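You operate a simulated robot arm through the tools that you are given. There is no shell and no other tool. Be economical: measure what you need, move in short steps, check, and stop when the job is done.

The job below is to be done with a simulated robot arm. You get a single attempt, and the scene is never put back.

JOB
Fetch the beaker and stand it on the tray of the bag sealer. Turn the tension dial to 4. Turn the stop dial to 3. Take the black-band spoon bundle and put it on top of the blue-handled tray. Press the black set button three times. Take the orange-band spoon bundle and put it on top of the green-handled tray. Put the passed crate on the shelf under the bagging bench. Take the blue-band spoon stack and put it on the back left bay of the cooling rack. Do these in any order. Set down upright: beaker.

The check looks at the end state, three seconds after you hand in, the way a careful person would. Anything else that was tipped, shoved, dropped, spilled or broken makes it a failure.

ROBOT AND FRAMES
A 7-joint arm with a two-finger parallel gripper on a trunk, on a base that drives. Base frame: it is fixed to the floor where the robot stands at the start and does not move with it; the origin is under the middle of the robot, x ahead of it, y to its left, z up; the surface under the hand at the start is at about z = 80. Units: cm, degrees, N and s.
With the tool pointing down near the work surface it reaches from about 36 to 86 cm from the robot's upright axis, wherever it stands. Its first joint turns from -166.0 to 166.0 degrees. Places, roughly: back left bay of the cooling rack [150, -280, 80]; beaker [50, 0, 75]; black set button [-190, 20, 80]; black-band spoon bundle (13x3x3 cm) [-200, 50, 80]; blue-band spoon stack (13x3x3 cm) [-210, -40, 80]; blue-handled tray [150, -250, 75]; green-handled tray [100, -275, 75]; orange-band spoon bundle (13x3x3 cm) [-210, 0, 80]; passed crate [-200, -25, 25]; shelf under the bagging bench [80, 80, 30]; stop dial [-190, 40, 80]; tension dial [110, 80, 90]; tray of the bag sealer [100, 20, 90]. Payload 3.43 kg.
The TCP is the grasp point between the finger pads, 3.4 cm short of the fingertips. In the tool frame z runs along the fingers and y along their closing line. The gripper opens to 12.8 cm. The fingers are 2.4 cm wide and 1.2 cm thick; the gripper's body (4.8 by 13 cm) begins 9.6 cm behind the TCP.
Orientation is that of the tool frame in the base frame, as a unit quaternion [x, y, z, w]. With the fingers straight down and closing along the base's y, the tool's x points along the base's -x, its y along +y and its z along -z.

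CONTROLS
- The arm moves only by the tool apply_moves. Its argument "rows" is a list that holds one entry, the list of rows, each a list of 7 numbers: the finger opening in mm, from 0 to 128, then the shift along the tool's x, y, z in mm, then the turn, a rotation vector about the tool's x, y, z in degrees. In form: [[[grip, dx, dy, dz, wx, wy, wz], ...]]. A call has 1 to 12 rows; each row shifts and turns the commanded pose from where the row before left it, along the tool's axes as they then stand. A row lasts 0.2 s, in which the tool goes at most 5 cm and 8.6 degrees; a call with a longer step from one row to the next is refused whole, and so is a gripper value outside its range. A pose out of reach is approached as far as the arm can. The call stops where the force on the tool passes 40 N (or 10 N more than at its start, if that is more) or the arm is blocked; 0.2 s more then pass. Each finger travels about 15.3 cm/s and halts on what it meets, pressing with about 27 N; the grip force reading is that of the motor and also rises with nothing between the fingers. The clock runs only during rows and for 0.2 s after the last one: add rows that do not move to give the fingers time. It gives the time, the measured TCP pose, the force on the tool (base axes), the opening and the grip force at its end, in the units of the frame above (readings bear some noise), with the torque about the TCP (base axes, N m) and any sound that the robot's microphone picked up, and new pictures: "show" is both (left out), scene, wrist or none.
- Cameras (640 x 400 px; columns grow to the right, rows downward): "scene" is now at [18.17, 1.46, 154.97]; the picture's right is [0.18, -0.98, 0.00], its down [-0.76, -0.14, -0.63] and it looks along [0.62, 0.11, -0.77] (base axes); focal length 259 px, centre (320, 200). "wrist" rides on the gripper at [7.6, -1.1, -16] in the tool frame; the picture's right is [0.15, 0.99, 0.00], its down [-0.88, 0.13, -0.46] and it looks along [-0.45, 0.07, 0.89] (tool axes); focal length 234 px, centre (320, 200). There is no depth. A picture from a camera that has moved, and an enlarged one, comes with that camera's place and axes in the base frame and with its lens.
- drive_base(legs): drives the robot by 1 to 6 legs, each [ahead, turn to the left] in cm and degrees, along the robot's own axes; the way and the turn of a leg run together, so that a leg with both is an arc; at most 150 cm and 180 degrees a leg. The arm and the cameras ride along, it lands a little off, and it stops where it bumps. It gives what a move gives, and a new picture of the scene camera.
- turn_head(pan, tilt): turns the head with the scene camera to pan (to the left, within 132 degrees either way) and tilt (down, from -29 to 69), counted from straight ahead of the robot. It gives what a move gives, and a new picture of the scene camera.
- zoom(camera, box): a new picture of the part [left, top, right, bottom] of that camera's present view, enlarged. The clock stands still meanwhile.
- hand_in(): hands the job in; it is judged then, once.

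Go step by step. Nothing tells you exact positions but the pictures and the camera data: compare them with the known pose of the tool, close in by small moves and look again before you grip or let go. The budget is 196 turns and 260 pictures, counting those below and the enlarged ones. Unless the task says otherwise, let go and move clear before handing in, and close with one line.

The tools are called by a JSON object that holds its "fn" and its "kwargs". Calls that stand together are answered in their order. apply_moves: Moves the arm, as the interface text tells. Its arguments: {"type":"object","properties":{"rows":{"type":"array"},"show":{"type":"string","enum":["both","scene","wrist","none"]}},"required":["rows"]} The other tools are called the same way: drive_base (legs) drives the base; turn_head (pan, tilt) turns the head that bears the scene camera; zoom (camera, box) takes an enlarged picture of a part of a camera's view; hand_in () hands the job in.

At the start:

```text
t: 0.0
tcp_pos: [55.35, 4.99, 114.22]
tool_rot: [0.001, 1.0, 0.0, 0.001]
wrist_force: [1.4, -0.9, -0.6]
torque: [-0.01, 0.02, -0.02]
opening: 12.79
grasp_force: 0.0
robot x, y, heading: [0.09, -0.47, -0.1]
head pan, tilt: [10.2, 50.7]
```

scene: 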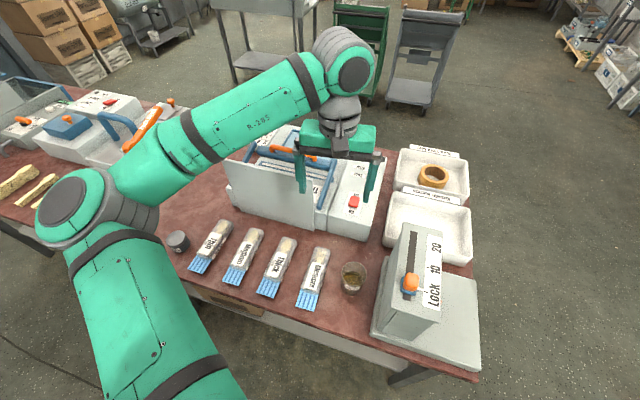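
wrist: 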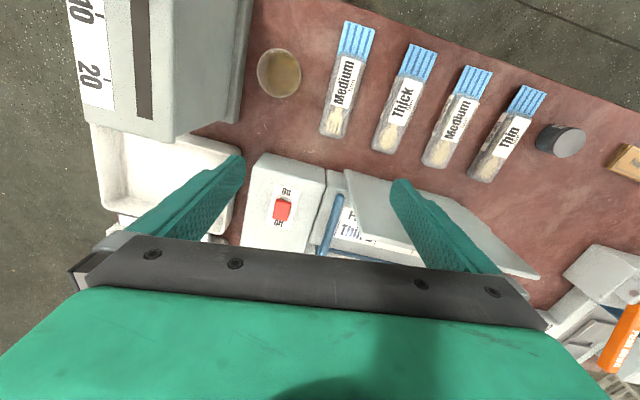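

I see a bench with the beaker near its front edge, a bag sealer behind it, and pouches beside it. I'll zoom in for details first.

{"fn": "zoom", "kwargs": {"camera": "scene", "box": [200, 100, 500, 390]}}

{"fn": "turn_head", "kwargs": {"pan": 50, "tilt": 40}}

```text
1.38 times, centred on (350, 245) of scene
camera zoom: at [18.17, 1.46, 154.97], right [0.18, -0.98, 0.0], down [-0.76, -0.14, -0.63], along [0.62, 0.11, -0.77], focal length 358 px, centre (279, 138)
```

zoom: 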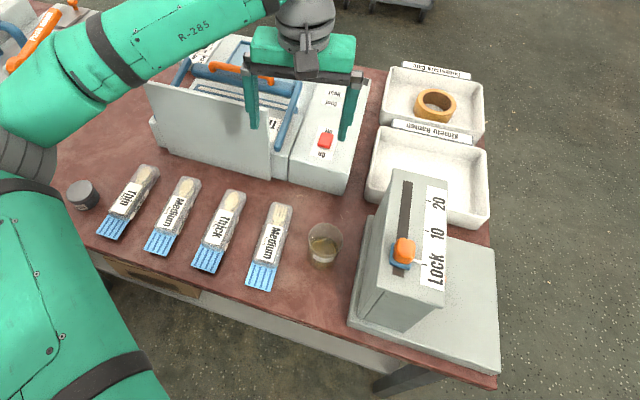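

```text
t: 1.1
tcp_pos: [55.48, 4.91, 114.1]
tool_rot: [0.001, 1.0, 0.0, 0.0]
wrist_force: [-0.5, -0.3, -0.8]
torque: [0.01, -0.03, 0.03]
opening: 12.81
grasp_force: 0.1
robot x, y, heading: [0.23, -0.09, 0.1]
head pan, tilt: [50.0, 40.0]
camera scene: at [16.12, 6.61, 156.47], right [0.77, -0.64, 0.0], down [-0.41, -0.49, -0.77], along [0.49, 0.59, -0.64], focal length 259 px, centre (320, 200)
```

scene: 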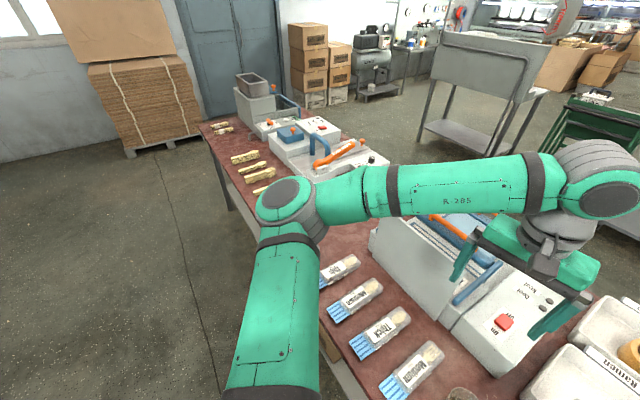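

The bench runs along y to the left. I'll look ahead to find the sealer's tray and the tension dial.

{"fn": "turn_head", "kwargs": {"pan": -10, "tilt": 30}}

{"fn": "turn_head", "kwargs": {"pan": 35, "tilt": 30}}

{"fn": "zoom", "kwargs": {"camera": "scene", "box": [0, 150, 320, 350]}}

```text
t: 2.4
tcp_pos: [55.5, 4.89, 114.16]
tool_rot: [0.0, 1.0, 0.001, 0.0]
wrist_force: [0.2, -0.3, -0.5]
torque: [-0.03, 0.0, 0.0]
opening: 12.84
grasp_force: 0.0
robot x, y, heading: [-0.09, 0.01, 0.2]
head pan, tilt: [-10.0, 30.0]
camera scene: at [19.56, -1.46, 158.01], right [-0.17, -0.98, 0.0], down [-0.49, 0.09, -0.87], along [0.85, -0.15, -0.5], focal length 259 px, centre (320, 200)
```

scene: 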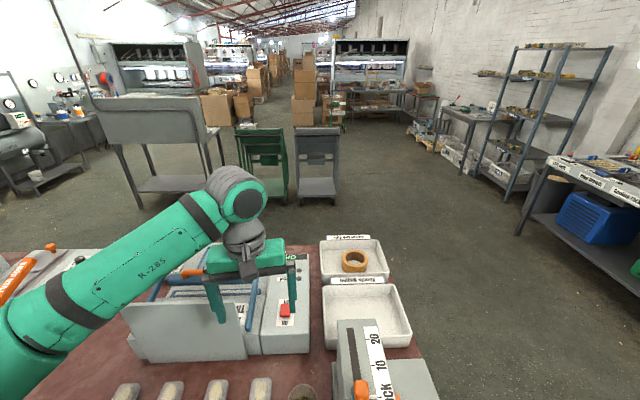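

```text
t: 3.5
tcp_pos: [55.47, 5.05, 114.11]
tool_rot: [-0.001, 1.0, 0.0, -0.001]
wrist_force: [0.8, 0.6, 0.0]
torque: [0.0, 0.0, -0.01]
opening: 12.8
grasp_force: 0.1
robot x, y, heading: [0.05, -0.17, -0.1]
head pan, tilt: [35.0, 30.0]
camera scene: at [18.06, 5.29, 158.01], right [0.57, -0.82, 0.0], down [-0.41, -0.29, -0.87], along [0.71, 0.5, -0.5], focal length 259 px, centre (320, 200)
```

scene: 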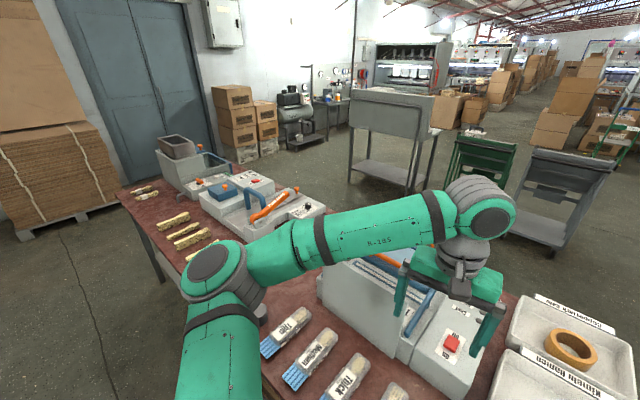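

```text
2.00 times, centred on (160, 250) of scene
camera zoom: at [18.06, 5.29, 158.01], right [0.57, -0.82, 0.0], down [-0.41, -0.29, -0.87], along [0.71, 0.5, -0.5], focal length 518 px, centre (640, 100)
```

zoom: 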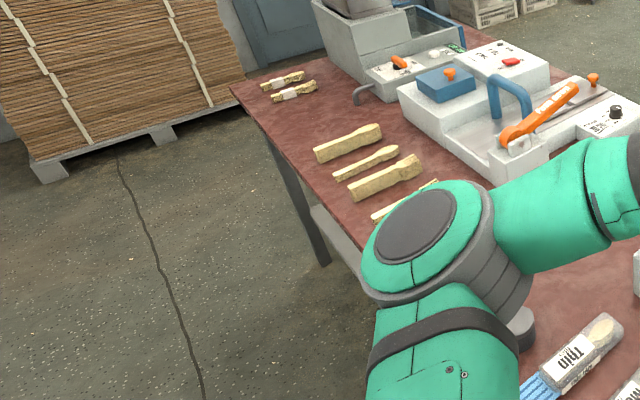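

The arm hides the machines; I'll lift it and swing it to the right for a clear view.

{"fn": "apply_moves", "kwargs": {"rows": [[[128, 0, 0, -40, 0, 0, 0], [128, 0, 0, -40, 0, 0, 0], [128, 0, 0, -40, 0, 0, 0], [128, 0, -45, 0, 0, 0, 0], [128, 0, -45, 0, 0, 0, 0], [128, 0, -45, 0, 0, 0, 0], [128, 0, -45, 0, 0, 0, 0], [128, 0, -45, 0, 0, 0, 0], [128, 0, -45, 0, 0, 0, 0], [128, 0, -45, 0, 0, 0, 0], [128, 0, -45, 0, 0, 0, 0], [128, 0, -45, 0, 0, 0, 0]]], "show": "scene"}}

{"fn": "turn_head", "kwargs": {"pan": 10, "tilt": 45}}

```text
t: 6.1
tcp_pos: [55.79, -35.79, 126.0]
tool_rot: [-0.001, 1.0, 0.0, -0.001]
wrist_force: [0.6, 0.2, -0.3]
torque: [-0.11, 0.05, 0.0]
opening: 12.81
grasp_force: 0.1
robot x, y, heading: [0.44, -0.06, -0.2]
head pan, tilt: [35.0, 30.0]
camera scene: at [18.06, 5.34, 158.01], right [0.57, -0.82, 0.0], down [-0.41, -0.29, -0.87], along [0.71, 0.5, -0.5], focal length 259 px, centre (320, 200)
```

scene: 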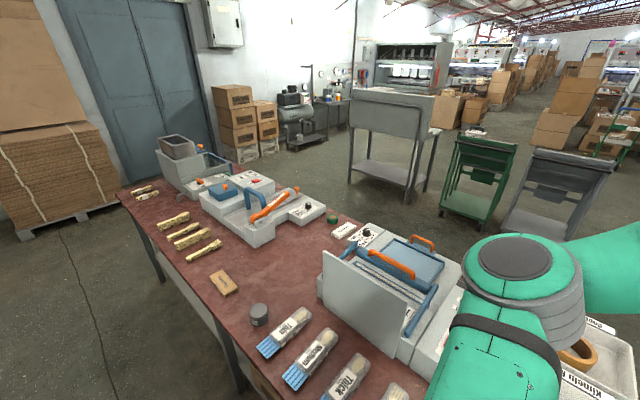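

```text
t: 7.0
tcp_pos: [55.59, -35.83, 126.17]
tool_rot: [0.001, 1.0, 0.001, 0.0]
wrist_force: [-0.1, 0.3, -0.1]
torque: [-0.02, 0.02, 0.01]
opening: 12.79
grasp_force: 0.0
robot x, y, heading: [0.43, 0.13, -0.1]
head pan, tilt: [10.0, 45.0]
camera scene: at [18.66, 1.51, 155.75], right [0.17, -0.98, 0.0], down [-0.7, -0.12, -0.71], along [0.7, 0.12, -0.71], focal length 259 px, centre (320, 200)
```

scene: 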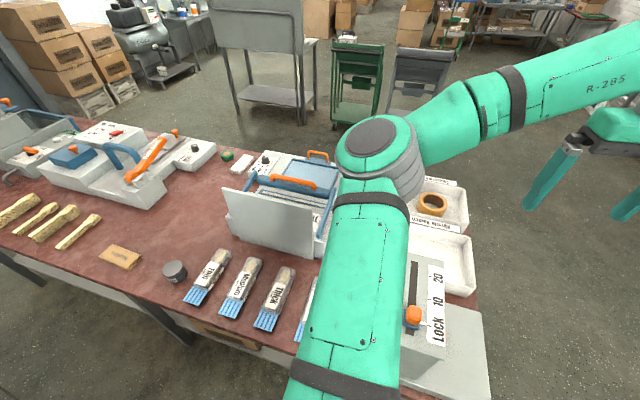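

{"fn": "zoom", "kwargs": {"camera": "scene", "box": [210, 135, 350, 255]}}

{"fn": "zoom", "kwargs": {"camera": "scene", "box": [20, 110, 220, 235]}}

```text
3.33 times, centred on (280, 195) of scene
camera zoom: at [18.66, 1.51, 155.75], right [0.17, -0.98, 0.0], down [-0.7, -0.12, -0.71], along [0.7, 0.12, -0.71], focal length 864 px, centre (453, 217)
```

zoom: 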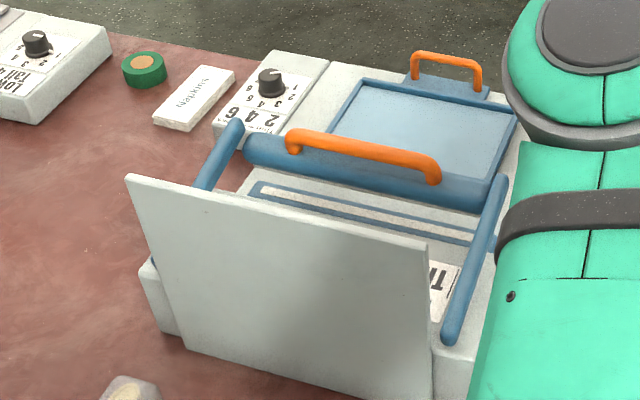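

```text
3.20 times, centred on (120, 172) of scene
camera zoom: at [18.66, 1.51, 155.75], right [0.17, -0.98, 0.0], down [-0.7, -0.12, -0.71], along [0.7, 0.12, -0.71], focal length 830 px, centre (960, 288)
```

zoom: 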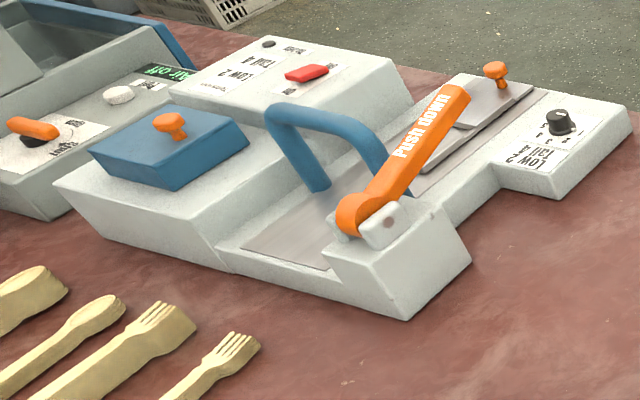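

The sealer with the light-blue tray sits near [96, 19, 90], and the beaker near [48, -3]. I'll move above the beaker and look closer.

{"fn": "apply_moves", "kwargs": {"rows": [[[128, 0, 45, 0, 0, 0, 0], [128, 10, 45, 0, 0, 0, 0], [128, 10, 45, 0, 0, 0, 0], [128, 10, 45, 0, 0, 0, 0], [128, 10, 45, 0, 0, 0, 0], [128, 10, 45, 0, 0, 0, 0], [128, 10, 45, 0, 0, 0, 0], [128, 0, 10, 40, 0, 0, 0], [128, 0, 0, 40, 0, 0, 0], [128, 0, 0, 40, 0, 0, 0], [128, 0, 0, 40, 0, 0, 0], [128, 0, 0, 0, 0, 0, 0]]], "show": "both"}}

{"fn": "turn_head", "kwargs": {"pan": -5, "tilt": 60}}

```text
t: 9.6
tcp_pos: [49.63, -2.9, 110.22]
tool_rot: [0.0, 1.0, 0.0, 0.0]
wrist_force: [-0.3, 1.0, 0.0]
torque: [0.0, -0.01, 0.0]
opening: 12.77
grasp_force: 0.1
robot x, y, heading: [0.08, -0.09, 0.2]
head pan, tilt: [10.0, 45.0]
camera scene: at [18.66, 1.51, 155.75], right [0.17, -0.98, 0.0], down [-0.7, -0.12, -0.71], along [0.7, 0.12, -0.71], focal length 259 px, centre (320, 200)
camera wrist: at [42.03, -3.93, 126.19], right [-0.15, 0.99, 0.0], down [0.88, 0.13, 0.46], along [0.45, 0.07, -0.89], focal length 234 px, centre (320, 200)
```

scene: 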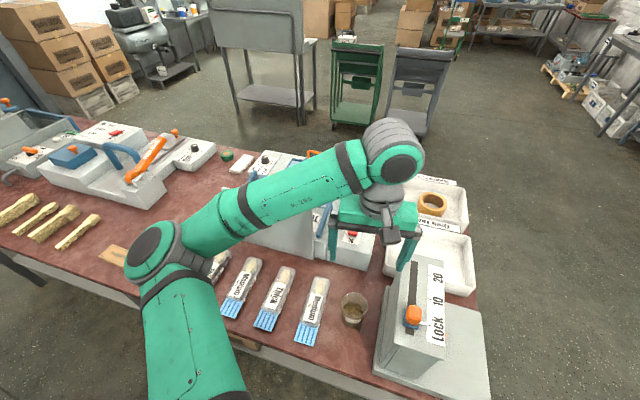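
wrist: 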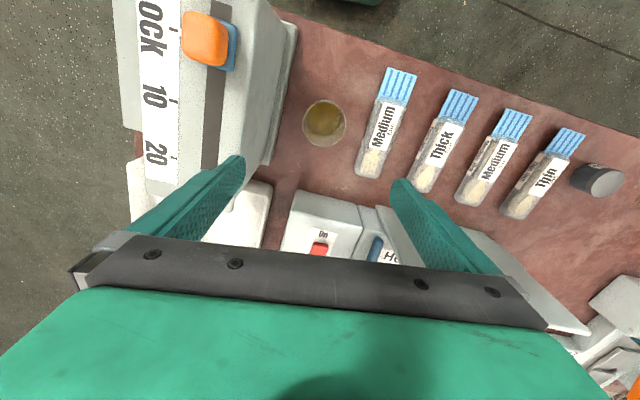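

```text
t: 10.3
tcp_pos: [49.68, -2.91, 110.25]
tool_rot: [0.0, 1.0, 0.0, 0.0]
wrist_force: [-0.2, -0.2, -0.4]
torque: [-0.01, -0.03, 0.01]
opening: 12.81
grasp_force: 0.1
robot x, y, heading: [0.17, -0.08, 0.1]
head pan, tilt: [-5.0, 60.0]
camera scene: at [17.3, -0.47, 153.81], right [-0.09, -1.0, 0.0], down [-0.86, 0.07, -0.5], along [0.5, -0.04, -0.87], focal length 259 px, centre (320, 200)
```

scene: 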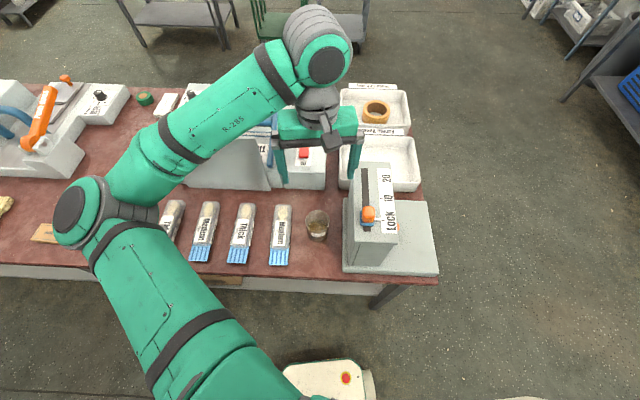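

{"fn": "zoom", "kwargs": {"camera": "scene", "box": [270, 190, 370, 270]}}

{"fn": "zoom", "kwargs": {"camera": "wrist", "box": [270, 80, 390, 180]}}

```text
5.00 times, centred on (320, 230) of scene
camera zoom: at [17.3, -0.47, 153.81], right [-0.09, -1.0, 0.0], down [-0.86, 0.07, -0.5], along [0.5, -0.04, -0.87], focal length 1296 px, centre (320, 50)
```

zoom: 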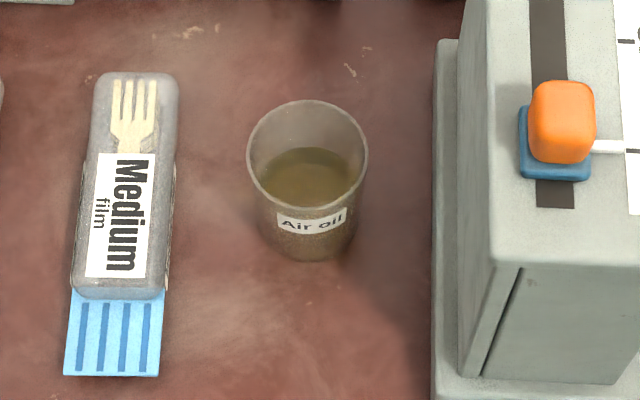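

```text
4.00 times, centred on (330, 130) of wrist
camera zoom: at [42.04, -3.92, 126.23], right [-0.15, 0.99, 0.0], down [0.88, 0.13, 0.46], along [0.45, 0.07, -0.89], focal length 937 px, centre (280, 480)
```

zoom: 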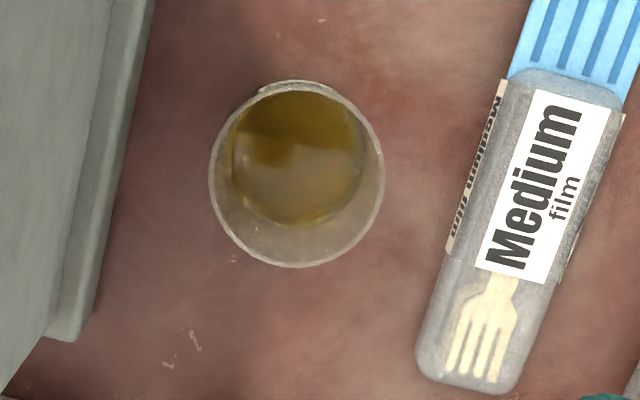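

The beaker (with oil) has its rim at about [47.7, -2.3, 89]. I'll descend over it with a 10 cm opening and check before closing.

{"fn": "apply_moves", "kwargs": {"rows": [[[100, 20, 6.5, 0, 0, 0, 0], [100, 0, 0, 40, 0, 0, 0], [100, 0, 0, 40, 0, 0, 0], [100, 0, 0, 40, 0, 0, 0], [100, 0, 0, 30, 0, 0, 0], [100, 0, 0, 0, 0, 0, 0]]], "show": "both"}}

```text
t: 11.7
tcp_pos: [47.45, -2.5, 95.06]
tool_rot: [0.0, 1.0, 0.0, 0.0]
wrist_force: [0.3, 0.3, -0.1]
torque: [0.01, -0.03, 0.03]
opening: 9.99
grasp_force: 0.1
robot x, y, heading: [0.02, 0.1, 0.0]
head pan, tilt: [-5.0, 60.0]
camera scene: at [17.29, -0.48, 153.8], right [-0.09, -1.0, 0.0], down [-0.86, 0.08, -0.5], along [0.5, -0.04, -0.87], focal length 259 px, centre (320, 200)
camera wrist: at [39.91, -3.5, 111.04], right [-0.15, 0.99, 0.0], down [0.88, 0.13, 0.46], along [0.45, 0.07, -0.89], focal length 234 px, centre (320, 200)
```

scene: 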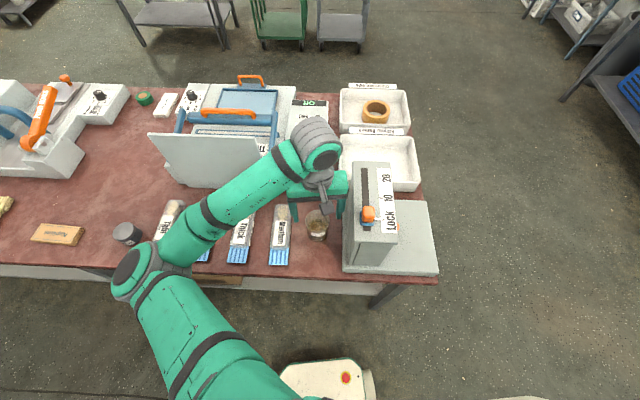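
wrist: 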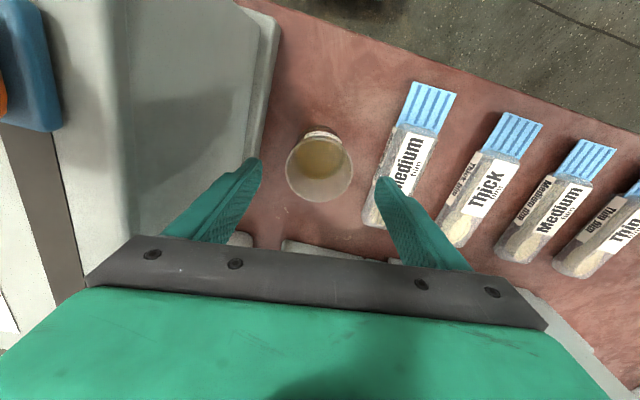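

The fingers straddle the beaker evenly. I'll descend 10 cm and close.

{"fn": "apply_moves", "kwargs": {"rows": [[[100, -1, 1, 35, 0, 0, 0], [100, 0, 0, 35, 0, 0, 0], [100, 0, 0, 30, 0, 0, 0], [100, 0, 0, 0, 0, 0, 0], [60, 0, 0, 0, 0, 0, 0], [60, 0, 0, 0, 0, 0, 0], [55, 0, 0, 0, 0, 0, 0], [55, 0, 0, 0, 0, 0, 0]]], "show": "both"}}

```text
t: 13.5
tcp_pos: [47.6, -2.36, 85.29]
tool_rot: [0.0, 1.0, -0.001, 0.0]
wrist_force: [-0.4, 0.1, -0.3]
torque: [-0.03, -0.02, -0.03]
opening: 6.7
grasp_force: 27.1
robot x, y, heading: [-0.03, 0.17, -0.1]
head pan, tilt: [-5.0, 60.0]
camera scene: at [17.29, -0.48, 153.8], right [-0.09, -1.0, 0.0], down [-0.86, 0.08, -0.5], along [0.5, -0.04, -0.87], focal length 259 px, centre (320, 200)
camera wrist: at [40.05, -3.31, 101.21], right [-0.15, 0.99, 0.0], down [0.88, 0.13, 0.46], along [0.45, 0.07, -0.89], focal length 234 px, centre (320, 200)
```

scene: 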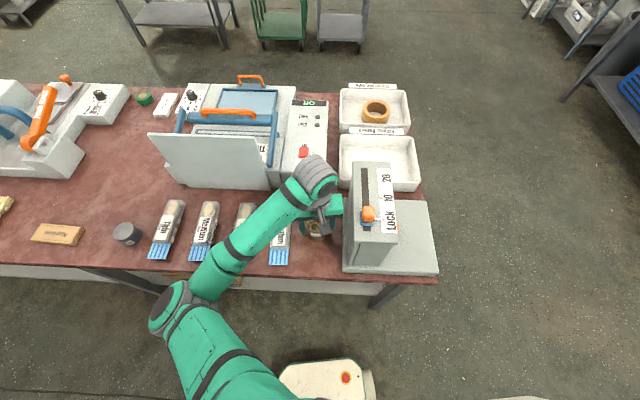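
wrist: 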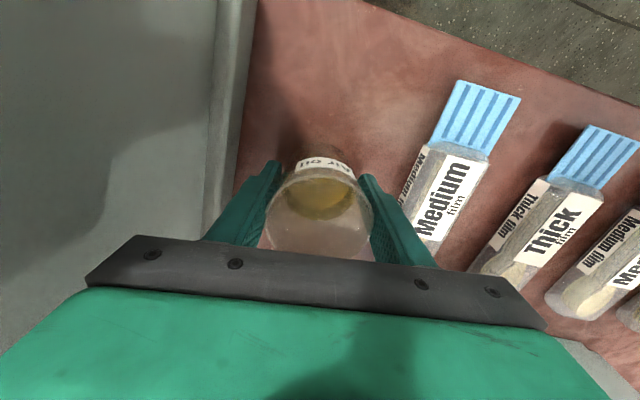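

The beaker is held (6.7 cm). I'll lift it straight up, then drive to stand opposite the sealer's tray.

{"fn": "apply_moves", "kwargs": {"rows": [[[55, 0, 0, -15, 0, 0, 0], [55, 0, 0, -30, 0, 0, 0], [55, 0, 0, -35, 0, 0, 0], [55, 0, 0, -40, 0, 0, 0], [55, 0, 0, -40, 0, 0, 0], [55, 0, 0, -40, 0, 0, 0], [55, 0, 0, -40, 0, 0, 0], [55, 0, 0, -40, 0, 0, 0], [55, 0, 0, -40, 0, 0, 0], [55, 0, 0, -30, 0, 0, 0], [55, 0, 0, -15, 0, 0, 0]]], "show": "wrist"}}

{"fn": "drive_base", "kwargs": {"legs": [[0, 90], [18, 0], [0, -90]]}}

```text
t: 15.9
tcp_pos: [47.65, -2.43, 121.85]
tool_rot: [0.0, 1.0, 0.0, 0.0]
wrist_force: [-0.5, -0.2, -1.6]
torque: [-0.03, 0.0, 0.0]
opening: 6.7
grasp_force: 27.0
robot x, y, heading: [0.14, 0.04, -0.0]
head pan, tilt: [-5.0, 60.0]
camera wrist: at [40.06, -3.32, 137.77], right [-0.15, 0.99, 0.0], down [0.88, 0.13, 0.45], along [0.45, 0.07, -0.89], focal length 234 px, centre (320, 200)
```

wrist: 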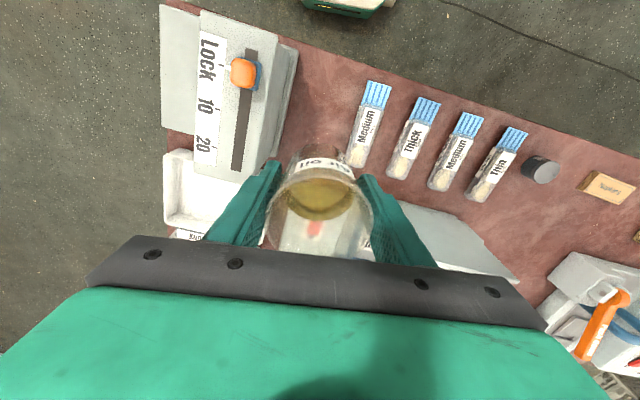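

```text
t: 26.1
tcp_pos: [47.99, 13.2, 121.88]
tool_rot: [0.028, 1.0, 0.0, 0.001]
wrist_force: [0.3, -0.7, -1.4]
torque: [0.0, 0.01, 0.0]
opening: 6.7
grasp_force: 26.8
robot x, y, heading: [0.63, 17.95, -3.2]
head pan, tilt: [-5.0, 60.0]
camera scene: at [17.75, 16.67, 153.8], right [-0.14, -0.99, 0.0], down [-0.86, 0.12, -0.5], along [0.49, -0.07, -0.87], focal length 259 px, centre (320, 200)
```

scene: 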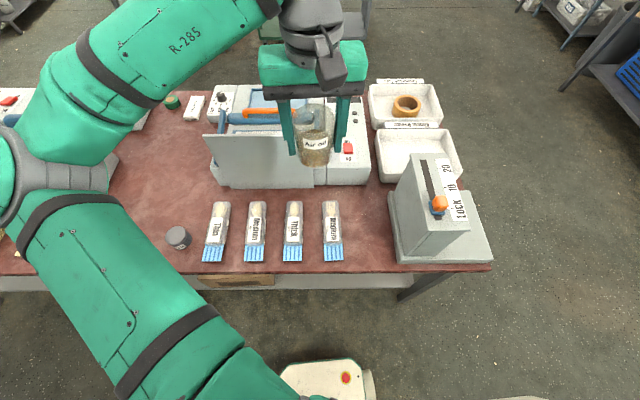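

The beaker rides well. I'll move ahead 12 cm toward the bench and straighten the heading.

{"fn": "drive_base", "kwargs": {"legs": [[12, 3]]}}

{"fn": "turn_head", "kwargs": {"pan": 25, "tilt": 45}}

```text
t: 27.3
tcp_pos: [59.98, 15.12, 121.84]
tool_rot: [0.003, 1.0, 0.0, 0.0]
wrist_force: [0.5, 0.5, -0.6]
torque: [-0.03, 0.04, 0.0]
opening: 6.68
grasp_force: 26.9
robot x, y, heading: [12.22, 17.78, -0.5]
head pan, tilt: [-5.0, 60.0]
camera scene: at [29.72, 17.14, 153.8], right [-0.09, -1.0, 0.0], down [-0.86, 0.08, -0.5], along [0.5, -0.05, -0.87], focal length 259 px, centre (320, 200)
```

scene: 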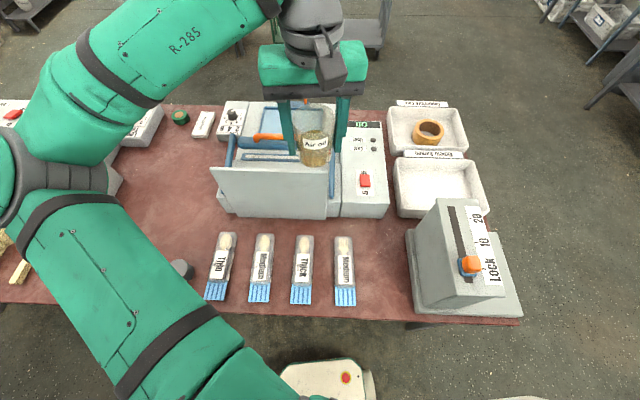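

```text
t: 28.3
tcp_pos: [59.97, 15.08, 121.68]
tool_rot: [0.002, 1.0, -0.001, 0.0]
wrist_force: [-0.6, -0.1, -1.4]
torque: [-0.02, 0.02, -0.02]
opening: 6.7
grasp_force: 26.7
robot x, y, heading: [12.42, 17.75, -0.3]
head pan, tilt: [25.0, 45.0]
camera scene: at [30.48, 21.15, 155.74], right [0.42, -0.91, 0.0], down [-0.64, -0.29, -0.71], along [0.64, 0.29, -0.71], focal length 259 px, centre (320, 200)
```

scene: 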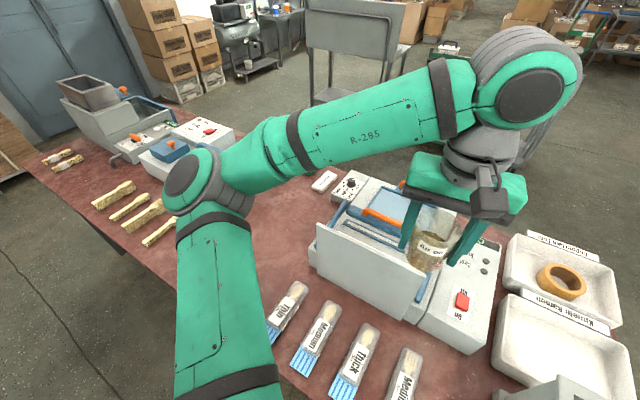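

{"fn": "zoom", "kwargs": {"camera": "scene", "box": [310, 150, 510, 275]}}

{"fn": "turn_head", "kwargs": {"pan": 0, "tilt": 50}}

{"fn": "zoom", "kwargs": {"camera": "scene", "box": [220, 60, 420, 185]}}

```text
3.20 times, centred on (410, 212) of scene
camera zoom: at [30.48, 21.15, 155.74], right [0.42, -0.91, 0.0], down [-0.64, -0.29, -0.71], along [0.64, 0.29, -0.71], focal length 830 px, centre (32, 160)
```

zoom: 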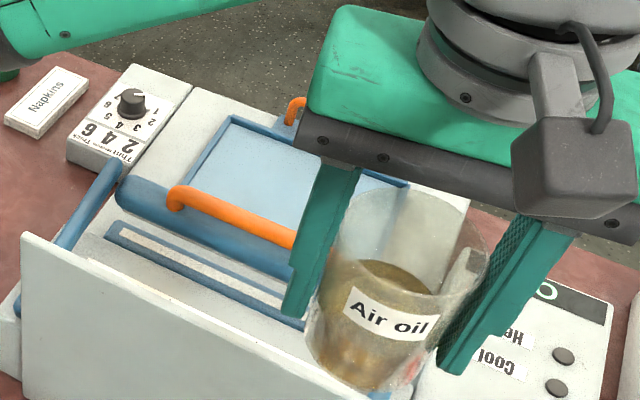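

```text
t: 29.2
tcp_pos: [60.04, 15.06, 121.74]
tool_rot: [0.003, 1.0, 0.0, 0.0]
wrist_force: [0.4, 0.5, -1.0]
torque: [0.01, 0.01, -0.03]
opening: 6.71
grasp_force: 26.7
robot x, y, heading: [12.3, 17.96, -0.3]
head pan, tilt: [0.0, 50.0]
camera scene: at [30.79, 17.72, 155.06], right [-0.01, -1.0, 0.0], down [-0.77, 0.0, -0.64], along [0.64, 0.0, -0.77], focal length 259 px, centre (320, 200)
```

scene: 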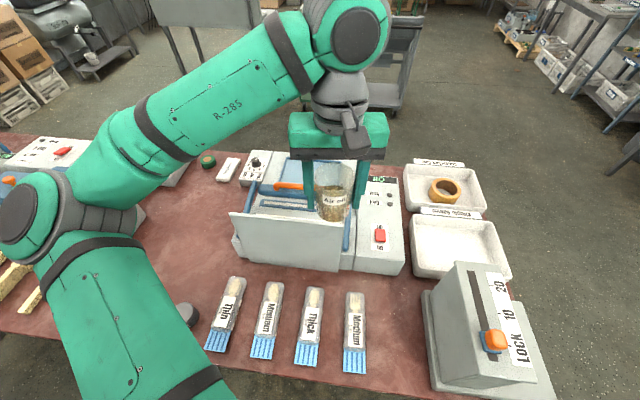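

```text
3.20 times, centred on (320, 122) of scene
camera zoom: at [30.79, 17.72, 155.06], right [-0.01, -1.0, 0.0], down [-0.77, 0.0, -0.64], along [0.64, 0.0, -0.77], focal length 830 px, centre (320, 448)
```

zoom: 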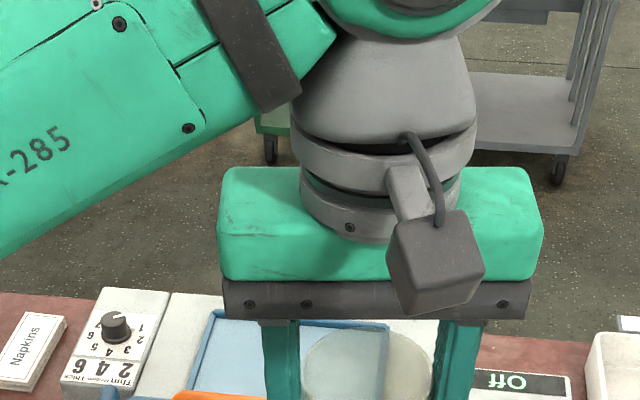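

The tray's height is uncertain (about 84–90). I'll carry the beaker forward above the sealer and look with the wrist camera.

{"fn": "apply_moves", "kwargs": {"rows": [[[55, -15, 4, 0, 0, 0, 0], [55, -30, 6, 0, 0, 0, 0], [55, -40, 6, 0, 0, 0, 0], [55, -40, 6, 0, 0, 0, 0], [55, -40, 6, 0, 0, 0, 0], [55, -40, 6, 0, 0, 0, 0], [55, -30, 6, 0, 0, 0, 0], [55, -15, 4, 0, 0, 0, 0]]], "show": "both"}}

```text
t: 31.0
tcp_pos: [85.14, 19.43, 121.69]
tool_rot: [0.003, 1.0, 0.0, 0.001]
wrist_force: [0.1, -0.3, -0.6]
torque: [0.03, 0.05, 0.03]
opening: 6.71
grasp_force: 26.7
robot x, y, heading: [12.21, 17.74, -0.4]
head pan, tilt: [0.0, 50.0]
camera scene: at [30.78, 17.72, 155.06], right [-0.01, -1.0, 0.0], down [-0.77, 0.01, -0.64], along [0.64, 0.0, -0.77], focal length 259 px, centre (320, 200)
camera wrist: at [77.49, 18.57, 137.58], right [-0.14, 0.99, 0.0], down [0.88, 0.13, 0.46], along [0.45, 0.07, -0.89], focal length 234 px, centre (320, 200)
```

scene: 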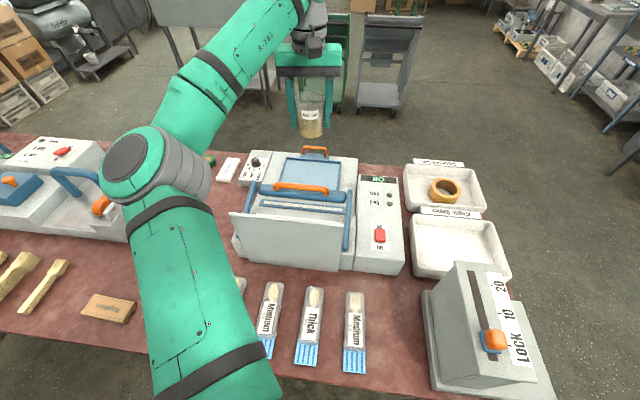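
wrist: 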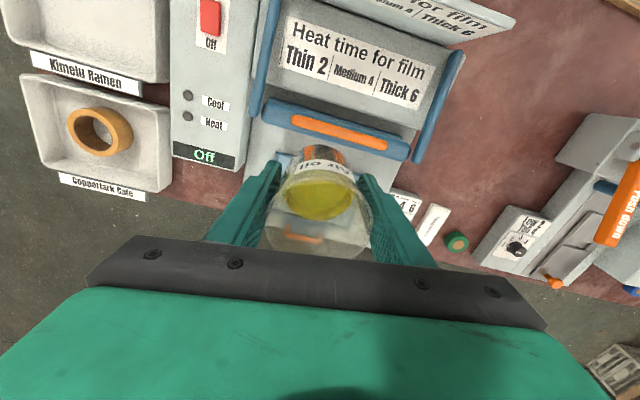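

{"fn": "zoom", "kwargs": {"camera": "scene", "box": [220, 130, 380, 280]}}

{"fn": "zoom", "kwargs": {"camera": "wrist", "box": [180, 60, 480, 260]}}

```text
2.67 times, centred on (300, 205) of scene
camera zoom: at [30.78, 17.72, 155.06], right [-0.01, -1.0, 0.0], down [-0.77, 0.01, -0.64], along [0.64, 0.0, -0.77], focal length 691 px, centre (373, 187)
```

zoom: 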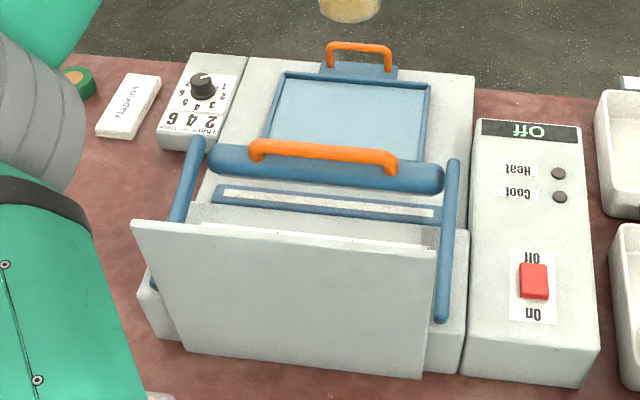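

```text
2.00 times, centred on (330, 160) of wrist
camera zoom: at [77.49, 18.57, 137.58], right [-0.14, 0.99, 0.0], down [0.88, 0.13, 0.46], along [0.45, 0.07, -0.89], focal length 468 px, centre (300, 280)
```

zoom: 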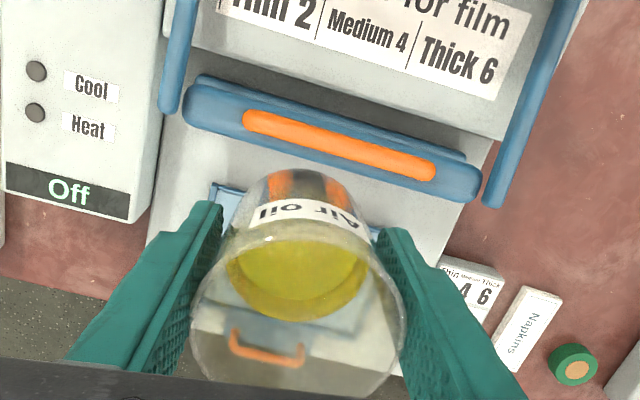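

The tray spans about x 92–108, y 10–30, centred near [100.5, 20]. I'll drive 7 cm closer so it is well in reach.

{"fn": "drive_base", "kwargs": {"legs": [[7, 0.5]]}}

{"fn": "zoom", "kwargs": {"camera": "scene", "box": [220, 130, 380, 280]}}

{"fn": "zoom", "kwargs": {"camera": "wrist", "box": [180, 60, 480, 260]}}

```text
t: 32.0
tcp_pos: [92.05, 20.08, 121.6]
tool_rot: [-0.002, 1.0, 0.001, 0.0]
wrist_force: [-0.1, 0.2, -0.6]
torque: [0.0, 0.04, 0.0]
opening: 6.71
grasp_force: 26.6
robot x, y, heading: [19.16, 17.7, 0.2]
head pan, tilt: [0.0, 50.0]
camera scene: at [37.74, 17.86, 155.05], right [0.0, -1.0, 0.0], down [-0.77, 0.0, -0.64], along [0.64, 0.0, -0.77], focal length 259 px, centre (320, 200)
```

scene: 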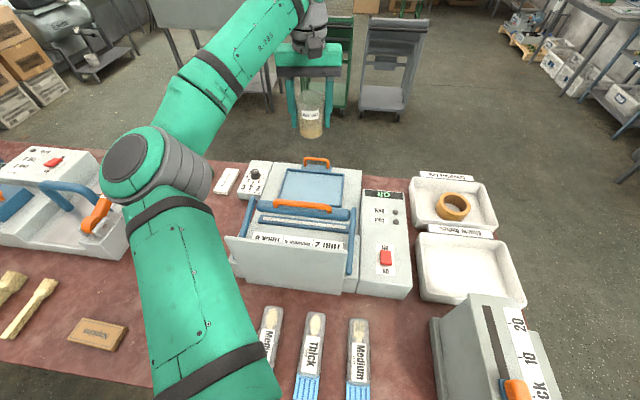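

```text
2.67 times, centred on (300, 205) of scene
camera zoom: at [37.74, 17.86, 155.05], right [0.0, -1.0, 0.0], down [-0.77, 0.0, -0.64], along [0.64, 0.0, -0.77], focal length 691 px, centre (373, 187)
```

zoom: 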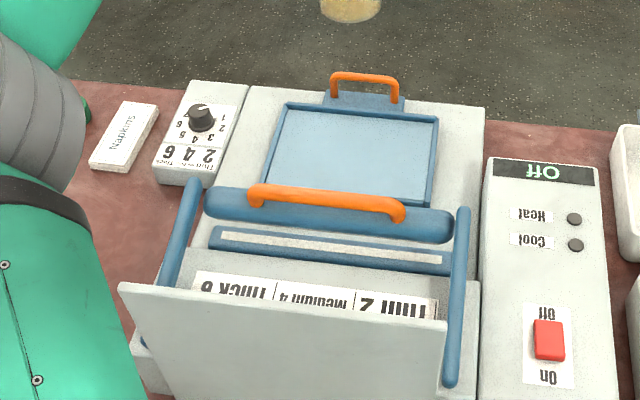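

```text
2.00 times, centred on (330, 160) of wrist
camera zoom: at [84.4, 19.11, 137.59], right [-0.15, 0.99, 0.0], down [0.88, 0.13, 0.46], along [0.45, 0.07, -0.89], focal length 468 px, centre (300, 280)
```

zoom: 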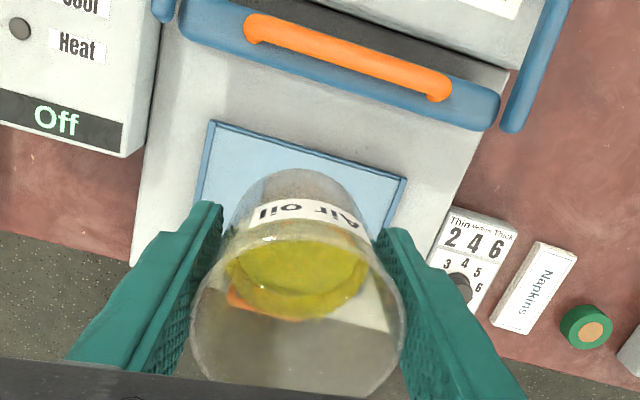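

Tray height works out at about 85.5 and its centre about [102, 20.5]. I'll move over it and come down partway.

{"fn": "apply_moves", "kwargs": {"rows": [[[55, -15, 2, 0, 0, 0, 0], [55, -30, 2, 0, 0, 0, 0], [55, -30, 0, 0, 0, 0, 0], [55, -20, 0, 10, 0, 0, 0], [55, 0, 0, 25, 0, 0, 0], [55, 0, 0, 35, 0, 0, 0], [55, 0, 0, 40, 0, 0, 0], [55, 0, 0, 40, 0, 0, 0], [55, 0, 0, 40, 0, 0, 0], [55, 0, 0, 35, 0, 0, 0], [55, 0, 0, 20, 0, 0, 0], [55, 0, 0, 0, 0, 0, 0]]], "show": "both"}}

{"fn": "zoom", "kwargs": {"camera": "scene", "box": [220, 100, 380, 250]}}

```text
t: 34.8
tcp_pos: [102.99, 19.91, 100.79]
tool_rot: [-0.002, 1.0, 0.013, 0.025]
wrist_force: [2.4, -4.3, 7.8]
torque: [0.5, 0.26, 0.07]
opening: 6.7
grasp_force: 26.3
robot x, y, heading: [19.57, 17.57, 0.2]
head pan, tilt: [0.0, 50.0]
stopped in row 12: the arm was blocked; the commanded pose is now the measured one
camera scene: at [37.66, 17.66, 155.08], right [0.0, -1.0, 0.0], down [-0.77, 0.0, -0.64], along [0.64, 0.0, -0.77], focal length 259 px, centre (320, 200)
camera wrist: at [94.54, 18.56, 116.3], right [-0.15, 0.99, 0.02], down [0.86, 0.12, 0.5], along [0.49, 0.09, -0.86], focal length 234 px, centre (320, 200)
```

scene: 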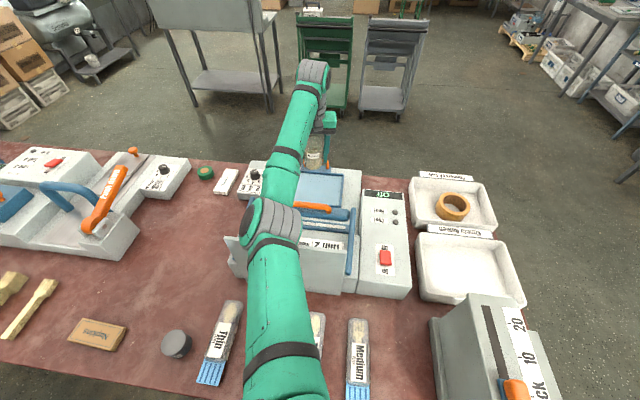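
wrist: 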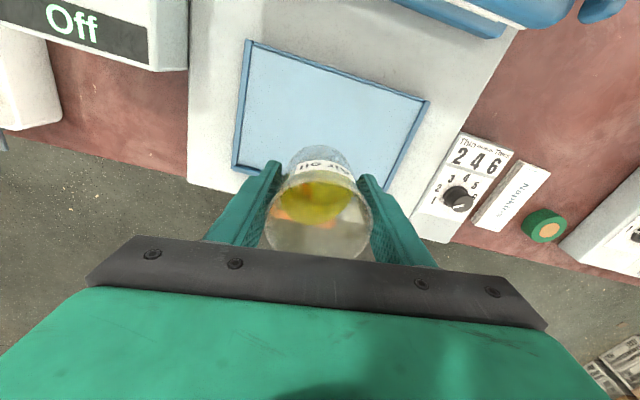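

```text
2.67 times, centred on (300, 175) of scene
camera zoom: at [37.66, 17.66, 155.08], right [0.0, -1.0, 0.0], down [-0.77, 0.0, -0.64], along [0.64, 0.0, -0.77], focal length 691 px, centre (373, 267)
```

zoom: 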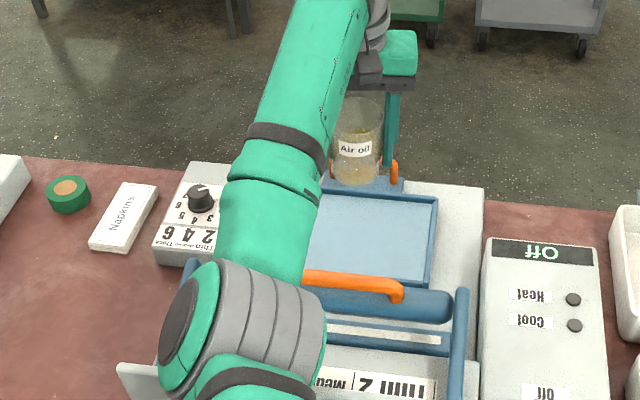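

The arm was blocked with the beaker still some 9 cm above the tray; nothing seems to touch the beaker, so perhaps the low elbow or the reach limits it. I'll raise a few cm and straighten the tool.

{"fn": "apply_moves", "kwargs": {"rows": [[[55, 0, 0, -20, 0, 0, 0], [55, 0, 0, -30, 0.7, 1.5, 0], [55, 0, 0, -30, 0.8, 1.4, 0], [55, 0, 0, 0, 0, 0, 0], [55, 0, 0, 0, 0, 0, 0]]], "show": "scene"}}

{"fn": "turn_head", "kwargs": {"pan": 60, "tilt": 50}}

```text
t: 36.0
tcp_pos: [102.52, 20.69, 108.13]
tool_rot: [-0.005, 1.0, -0.004, -0.005]
wrist_force: [0.1, 0.1, -1.4]
torque: [-0.04, 0.06, 0.0]
opening: 6.7
grasp_force: 27.0
robot x, y, heading: [19.37, 18.06, 0.2]
head pan, tilt: [0.0, 50.0]
camera scene: at [37.84, 17.88, 155.06], right [0.0, -1.0, 0.0], down [-0.77, 0.0, -0.64], along [0.64, 0.0, -0.77], focal length 259 px, centre (320, 200)
```

scene: 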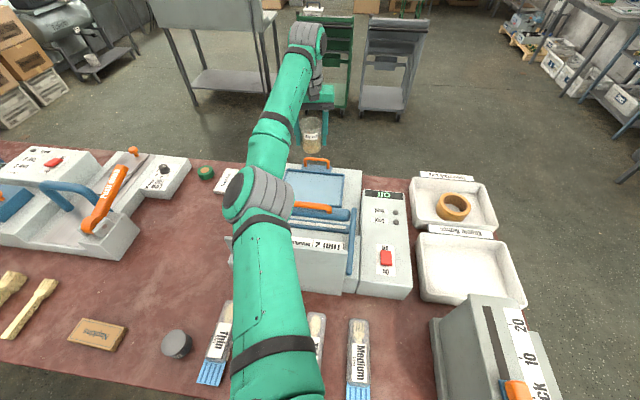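

```text
t: 37.3
tcp_pos: [102.48, 20.59, 108.08]
tool_rot: [-0.005, 1.0, -0.004, -0.004]
wrist_force: [-0.5, 0.4, 0.3]
torque: [-0.01, -0.05, -0.02]
opening: 6.7
grasp_force: 26.9
robot x, y, heading: [18.95, 17.71, 0.0]
head pan, tilt: [60.0, 50.0]
camera scene: at [33.97, 24.54, 155.06], right [0.87, -0.5, 0.0], down [-0.38, -0.66, -0.64], along [0.32, 0.56, -0.77], focal length 259 px, centre (320, 200)
```

scene: 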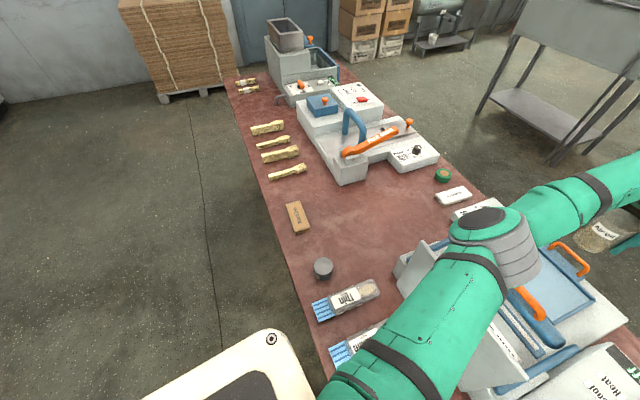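

The elbow is hanging right over the sealer's front plate, so reaching from this side is poor. I'll retract the arm and drive around the right end of the bench to work from the far side, where the tray is close to the edge.

{"fn": "apply_moves", "kwargs": {"rows": [[[55, 0, 0, -30, 0, 0, 0], [55, 0, 0, -40, 0, 0, 0], [55, 0, 0, -40, 0, 0, 0], [55, 0, 0, -30, 0, 0, 0], [55, 25, 0, 0, 0, 0, 0], [55, 40, 0, 0, 0, 0, 0], [55, 40, 0, 0, 0, 0, 0], [55, 40, 0, 0, 0, 0, 0], [55, 40, 0, 0, 0, 0, 0], [55, 40, 0, 0, 0, 0, 0], [55, 40, 0, 0, 0, 0, 0], [55, 30, 0, 0, 0, 0, 0]]], "show": "wrist"}}

{"fn": "drive_base", "kwargs": {"legs": [[-25, 0], [0, -90], [105, 0], [0, 90], [85, 0], [80, 0]]}}

```text
t: 39.9
tcp_pos: [72.94, 20.73, 122.43]
tool_rot: [-0.006, 1.0, -0.003, -0.005]
wrist_force: [0.7, -0.3, -1.7]
torque: [0.01, 0.04, -0.01]
opening: 6.71
grasp_force: 27.0
robot x, y, heading: [19.38, 17.64, 0.0]
head pan, tilt: [60.0, 50.0]
camera wrist: at [65.46, 19.66, 138.44], right [-0.16, 0.99, -0.01], down [0.88, 0.14, 0.45], along [0.44, 0.07, -0.89], focal length 234 px, centre (320, 200)
```

wrist: 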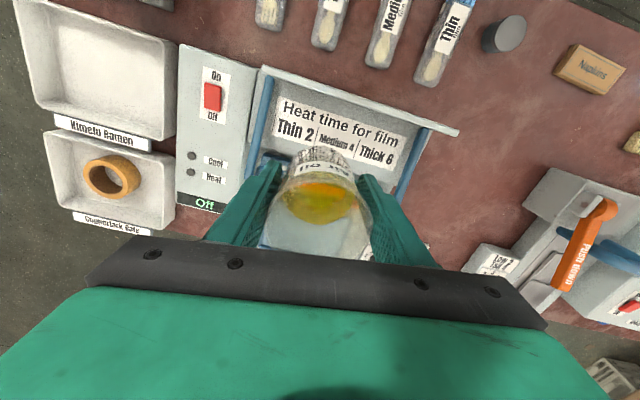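

```text
t: 63.4
tcp_pos: [214.64, -93.58, 122.42]
tool_rot: [0.014, 1.0, -0.003, -0.004]
wrist_force: [-0.6, 0.2, -1.1]
torque: [0.04, -0.02, -0.02]
opening: 6.71
grasp_force: 27.1
robot x, y, heading: [160.93, -94.16, -2.0]
head pan, tilt: [60.0, 50.0]
camera scene: at [175.83, -88.16, 155.06], right [0.85, -0.53, 0.0], down [-0.41, -0.65, -0.64], along [0.34, 0.54, -0.77], focal length 259 px, centre (320, 200)
```

scene: 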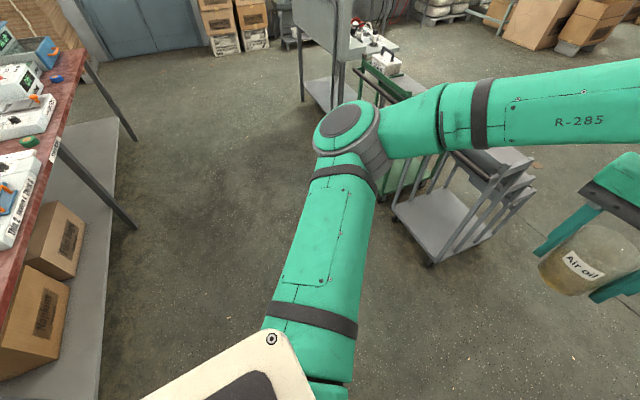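

I'm past the bench's right end. Now I'll turn along the far side, drive up level with the tray, and face the bench.

{"fn": "drive_base", "kwargs": {"legs": [[0, 92], [113, 0], [0, 90]]}}

{"fn": "turn_head", "kwargs": {"pan": -25, "tilt": 45}}

```text
t: 78.0
tcp_pos: [107.54, 16.17, 122.47]
tool_rot: [1.0, 0.019, 0.004, -0.003]
wrist_force: [0.2, -1.2, -0.9]
torque: [0.01, -0.01, 0.02]
opening: 6.67
grasp_force: 26.9
robot x, y, heading: [160.79, 20.06, -178.3]
head pan, tilt: [60.0, 50.0]
camera scene: at [146.98, 13.42, 155.06], right [-0.88, 0.47, 0.0], down [0.36, 0.67, -0.64], along [-0.3, -0.57, -0.77], focal length 259 px, centre (320, 200)
```

scene: 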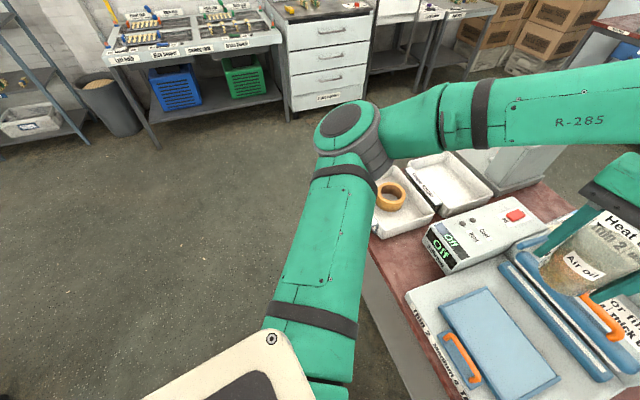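

```text
t: 79.6
tcp_pos: [107.61, 16.18, 122.48]
tool_rot: [1.0, 0.019, 0.004, -0.003]
wrist_force: [-0.7, 0.8, -1.9]
torque: [-0.02, 0.0, 0.01]
opening: 6.69
grasp_force: 27.1
robot x, y, heading: [160.7, 20.35, -178.4]
head pan, tilt: [-25.0, 45.0]
camera scene: at [143.16, 23.41, 155.75], right [0.39, 0.92, 0.0], down [0.65, -0.28, -0.71], along [-0.65, 0.28, -0.71], focal length 259 px, centre (320, 200)
```

scene: 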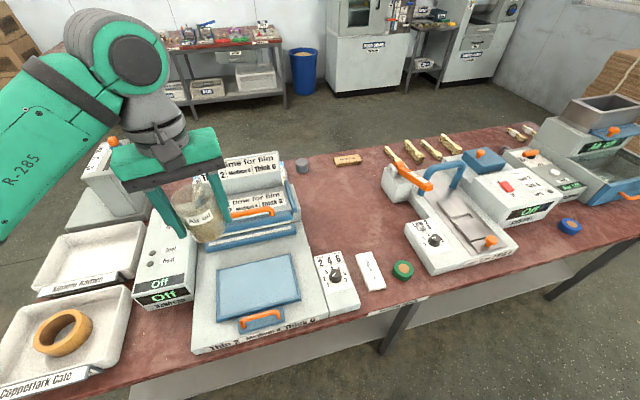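

From this side the tray is unobstructed, with its centre near [103, 21, 86]. I'll move over it and lower part way.

{"fn": "apply_moves", "kwargs": {"rows": [[[55, -23, -25, 0, 0, 0, 0], [55, -23, -25, 0, 0, 0, 0], [55, 0, 0, 20, 0, 0, 0], [55, 0, 0, 40, 0, 0, 0], [55, 0, 0, 40, 0, 0, 0], [55, 0, 0, 40, 0, 0, 0], [55, 0, 0, 40, 0, 0, 0], [55, 0, 0, 40, 0, 0, 0], [55, 0, 0, 30, 0, 0, 0], [55, 0, 0, 15, 0, 0, 0], [55, 0, 0, 0, 0, 0, 0]]], "show": "both"}}

{"fn": "zoom", "kwargs": {"camera": "scene", "box": [160, 190, 360, 350]}}

```text
t: 82.0
tcp_pos: [103.0, 20.96, 95.86]
tool_rot: [1.0, 0.018, 0.004, -0.003]
wrist_force: [0.0, -0.3, -1.2]
torque: [0.0, 0.0, 0.0]
opening: 6.7
grasp_force: 26.8
robot x, y, heading: [160.92, 20.84, -178.3]
head pan, tilt: [-25.0, 45.0]
camera scene: at [143.16, 23.42, 155.75], right [0.4, 0.92, 0.0], down [0.65, -0.28, -0.71], along [-0.65, 0.28, -0.71], focal length 259 px, centre (320, 200)
camera wrist: at [110.42, 22.47, 111.96], right [0.18, -0.98, -0.01], down [-0.88, -0.17, 0.45], along [-0.44, -0.08, -0.89], focal length 234 px, centre (320, 200)
```

scene: 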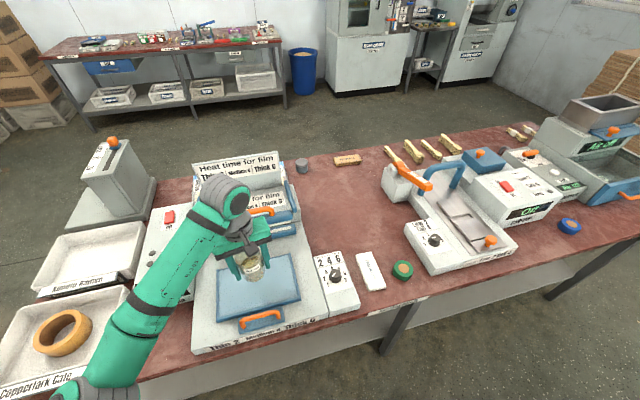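
wrist: 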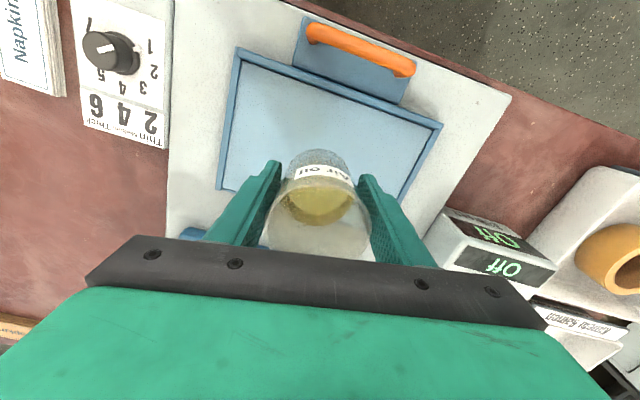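

```text
2.50 times, centred on (260, 270) of scene
camera zoom: at [143.16, 23.42, 155.75], right [0.4, 0.92, 0.0], down [0.65, -0.28, -0.71], along [-0.65, 0.28, -0.71], focal length 648 px, centre (470, 25)
```

zoom: 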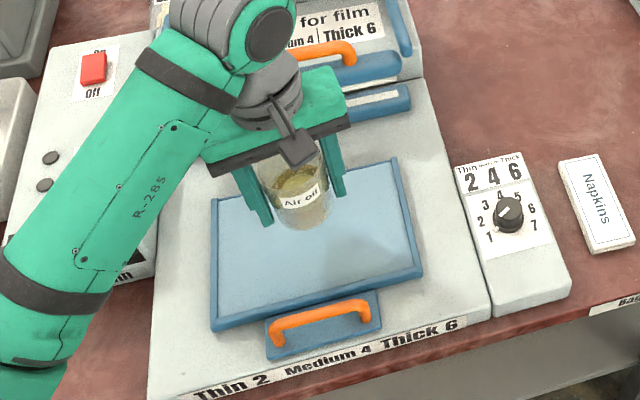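

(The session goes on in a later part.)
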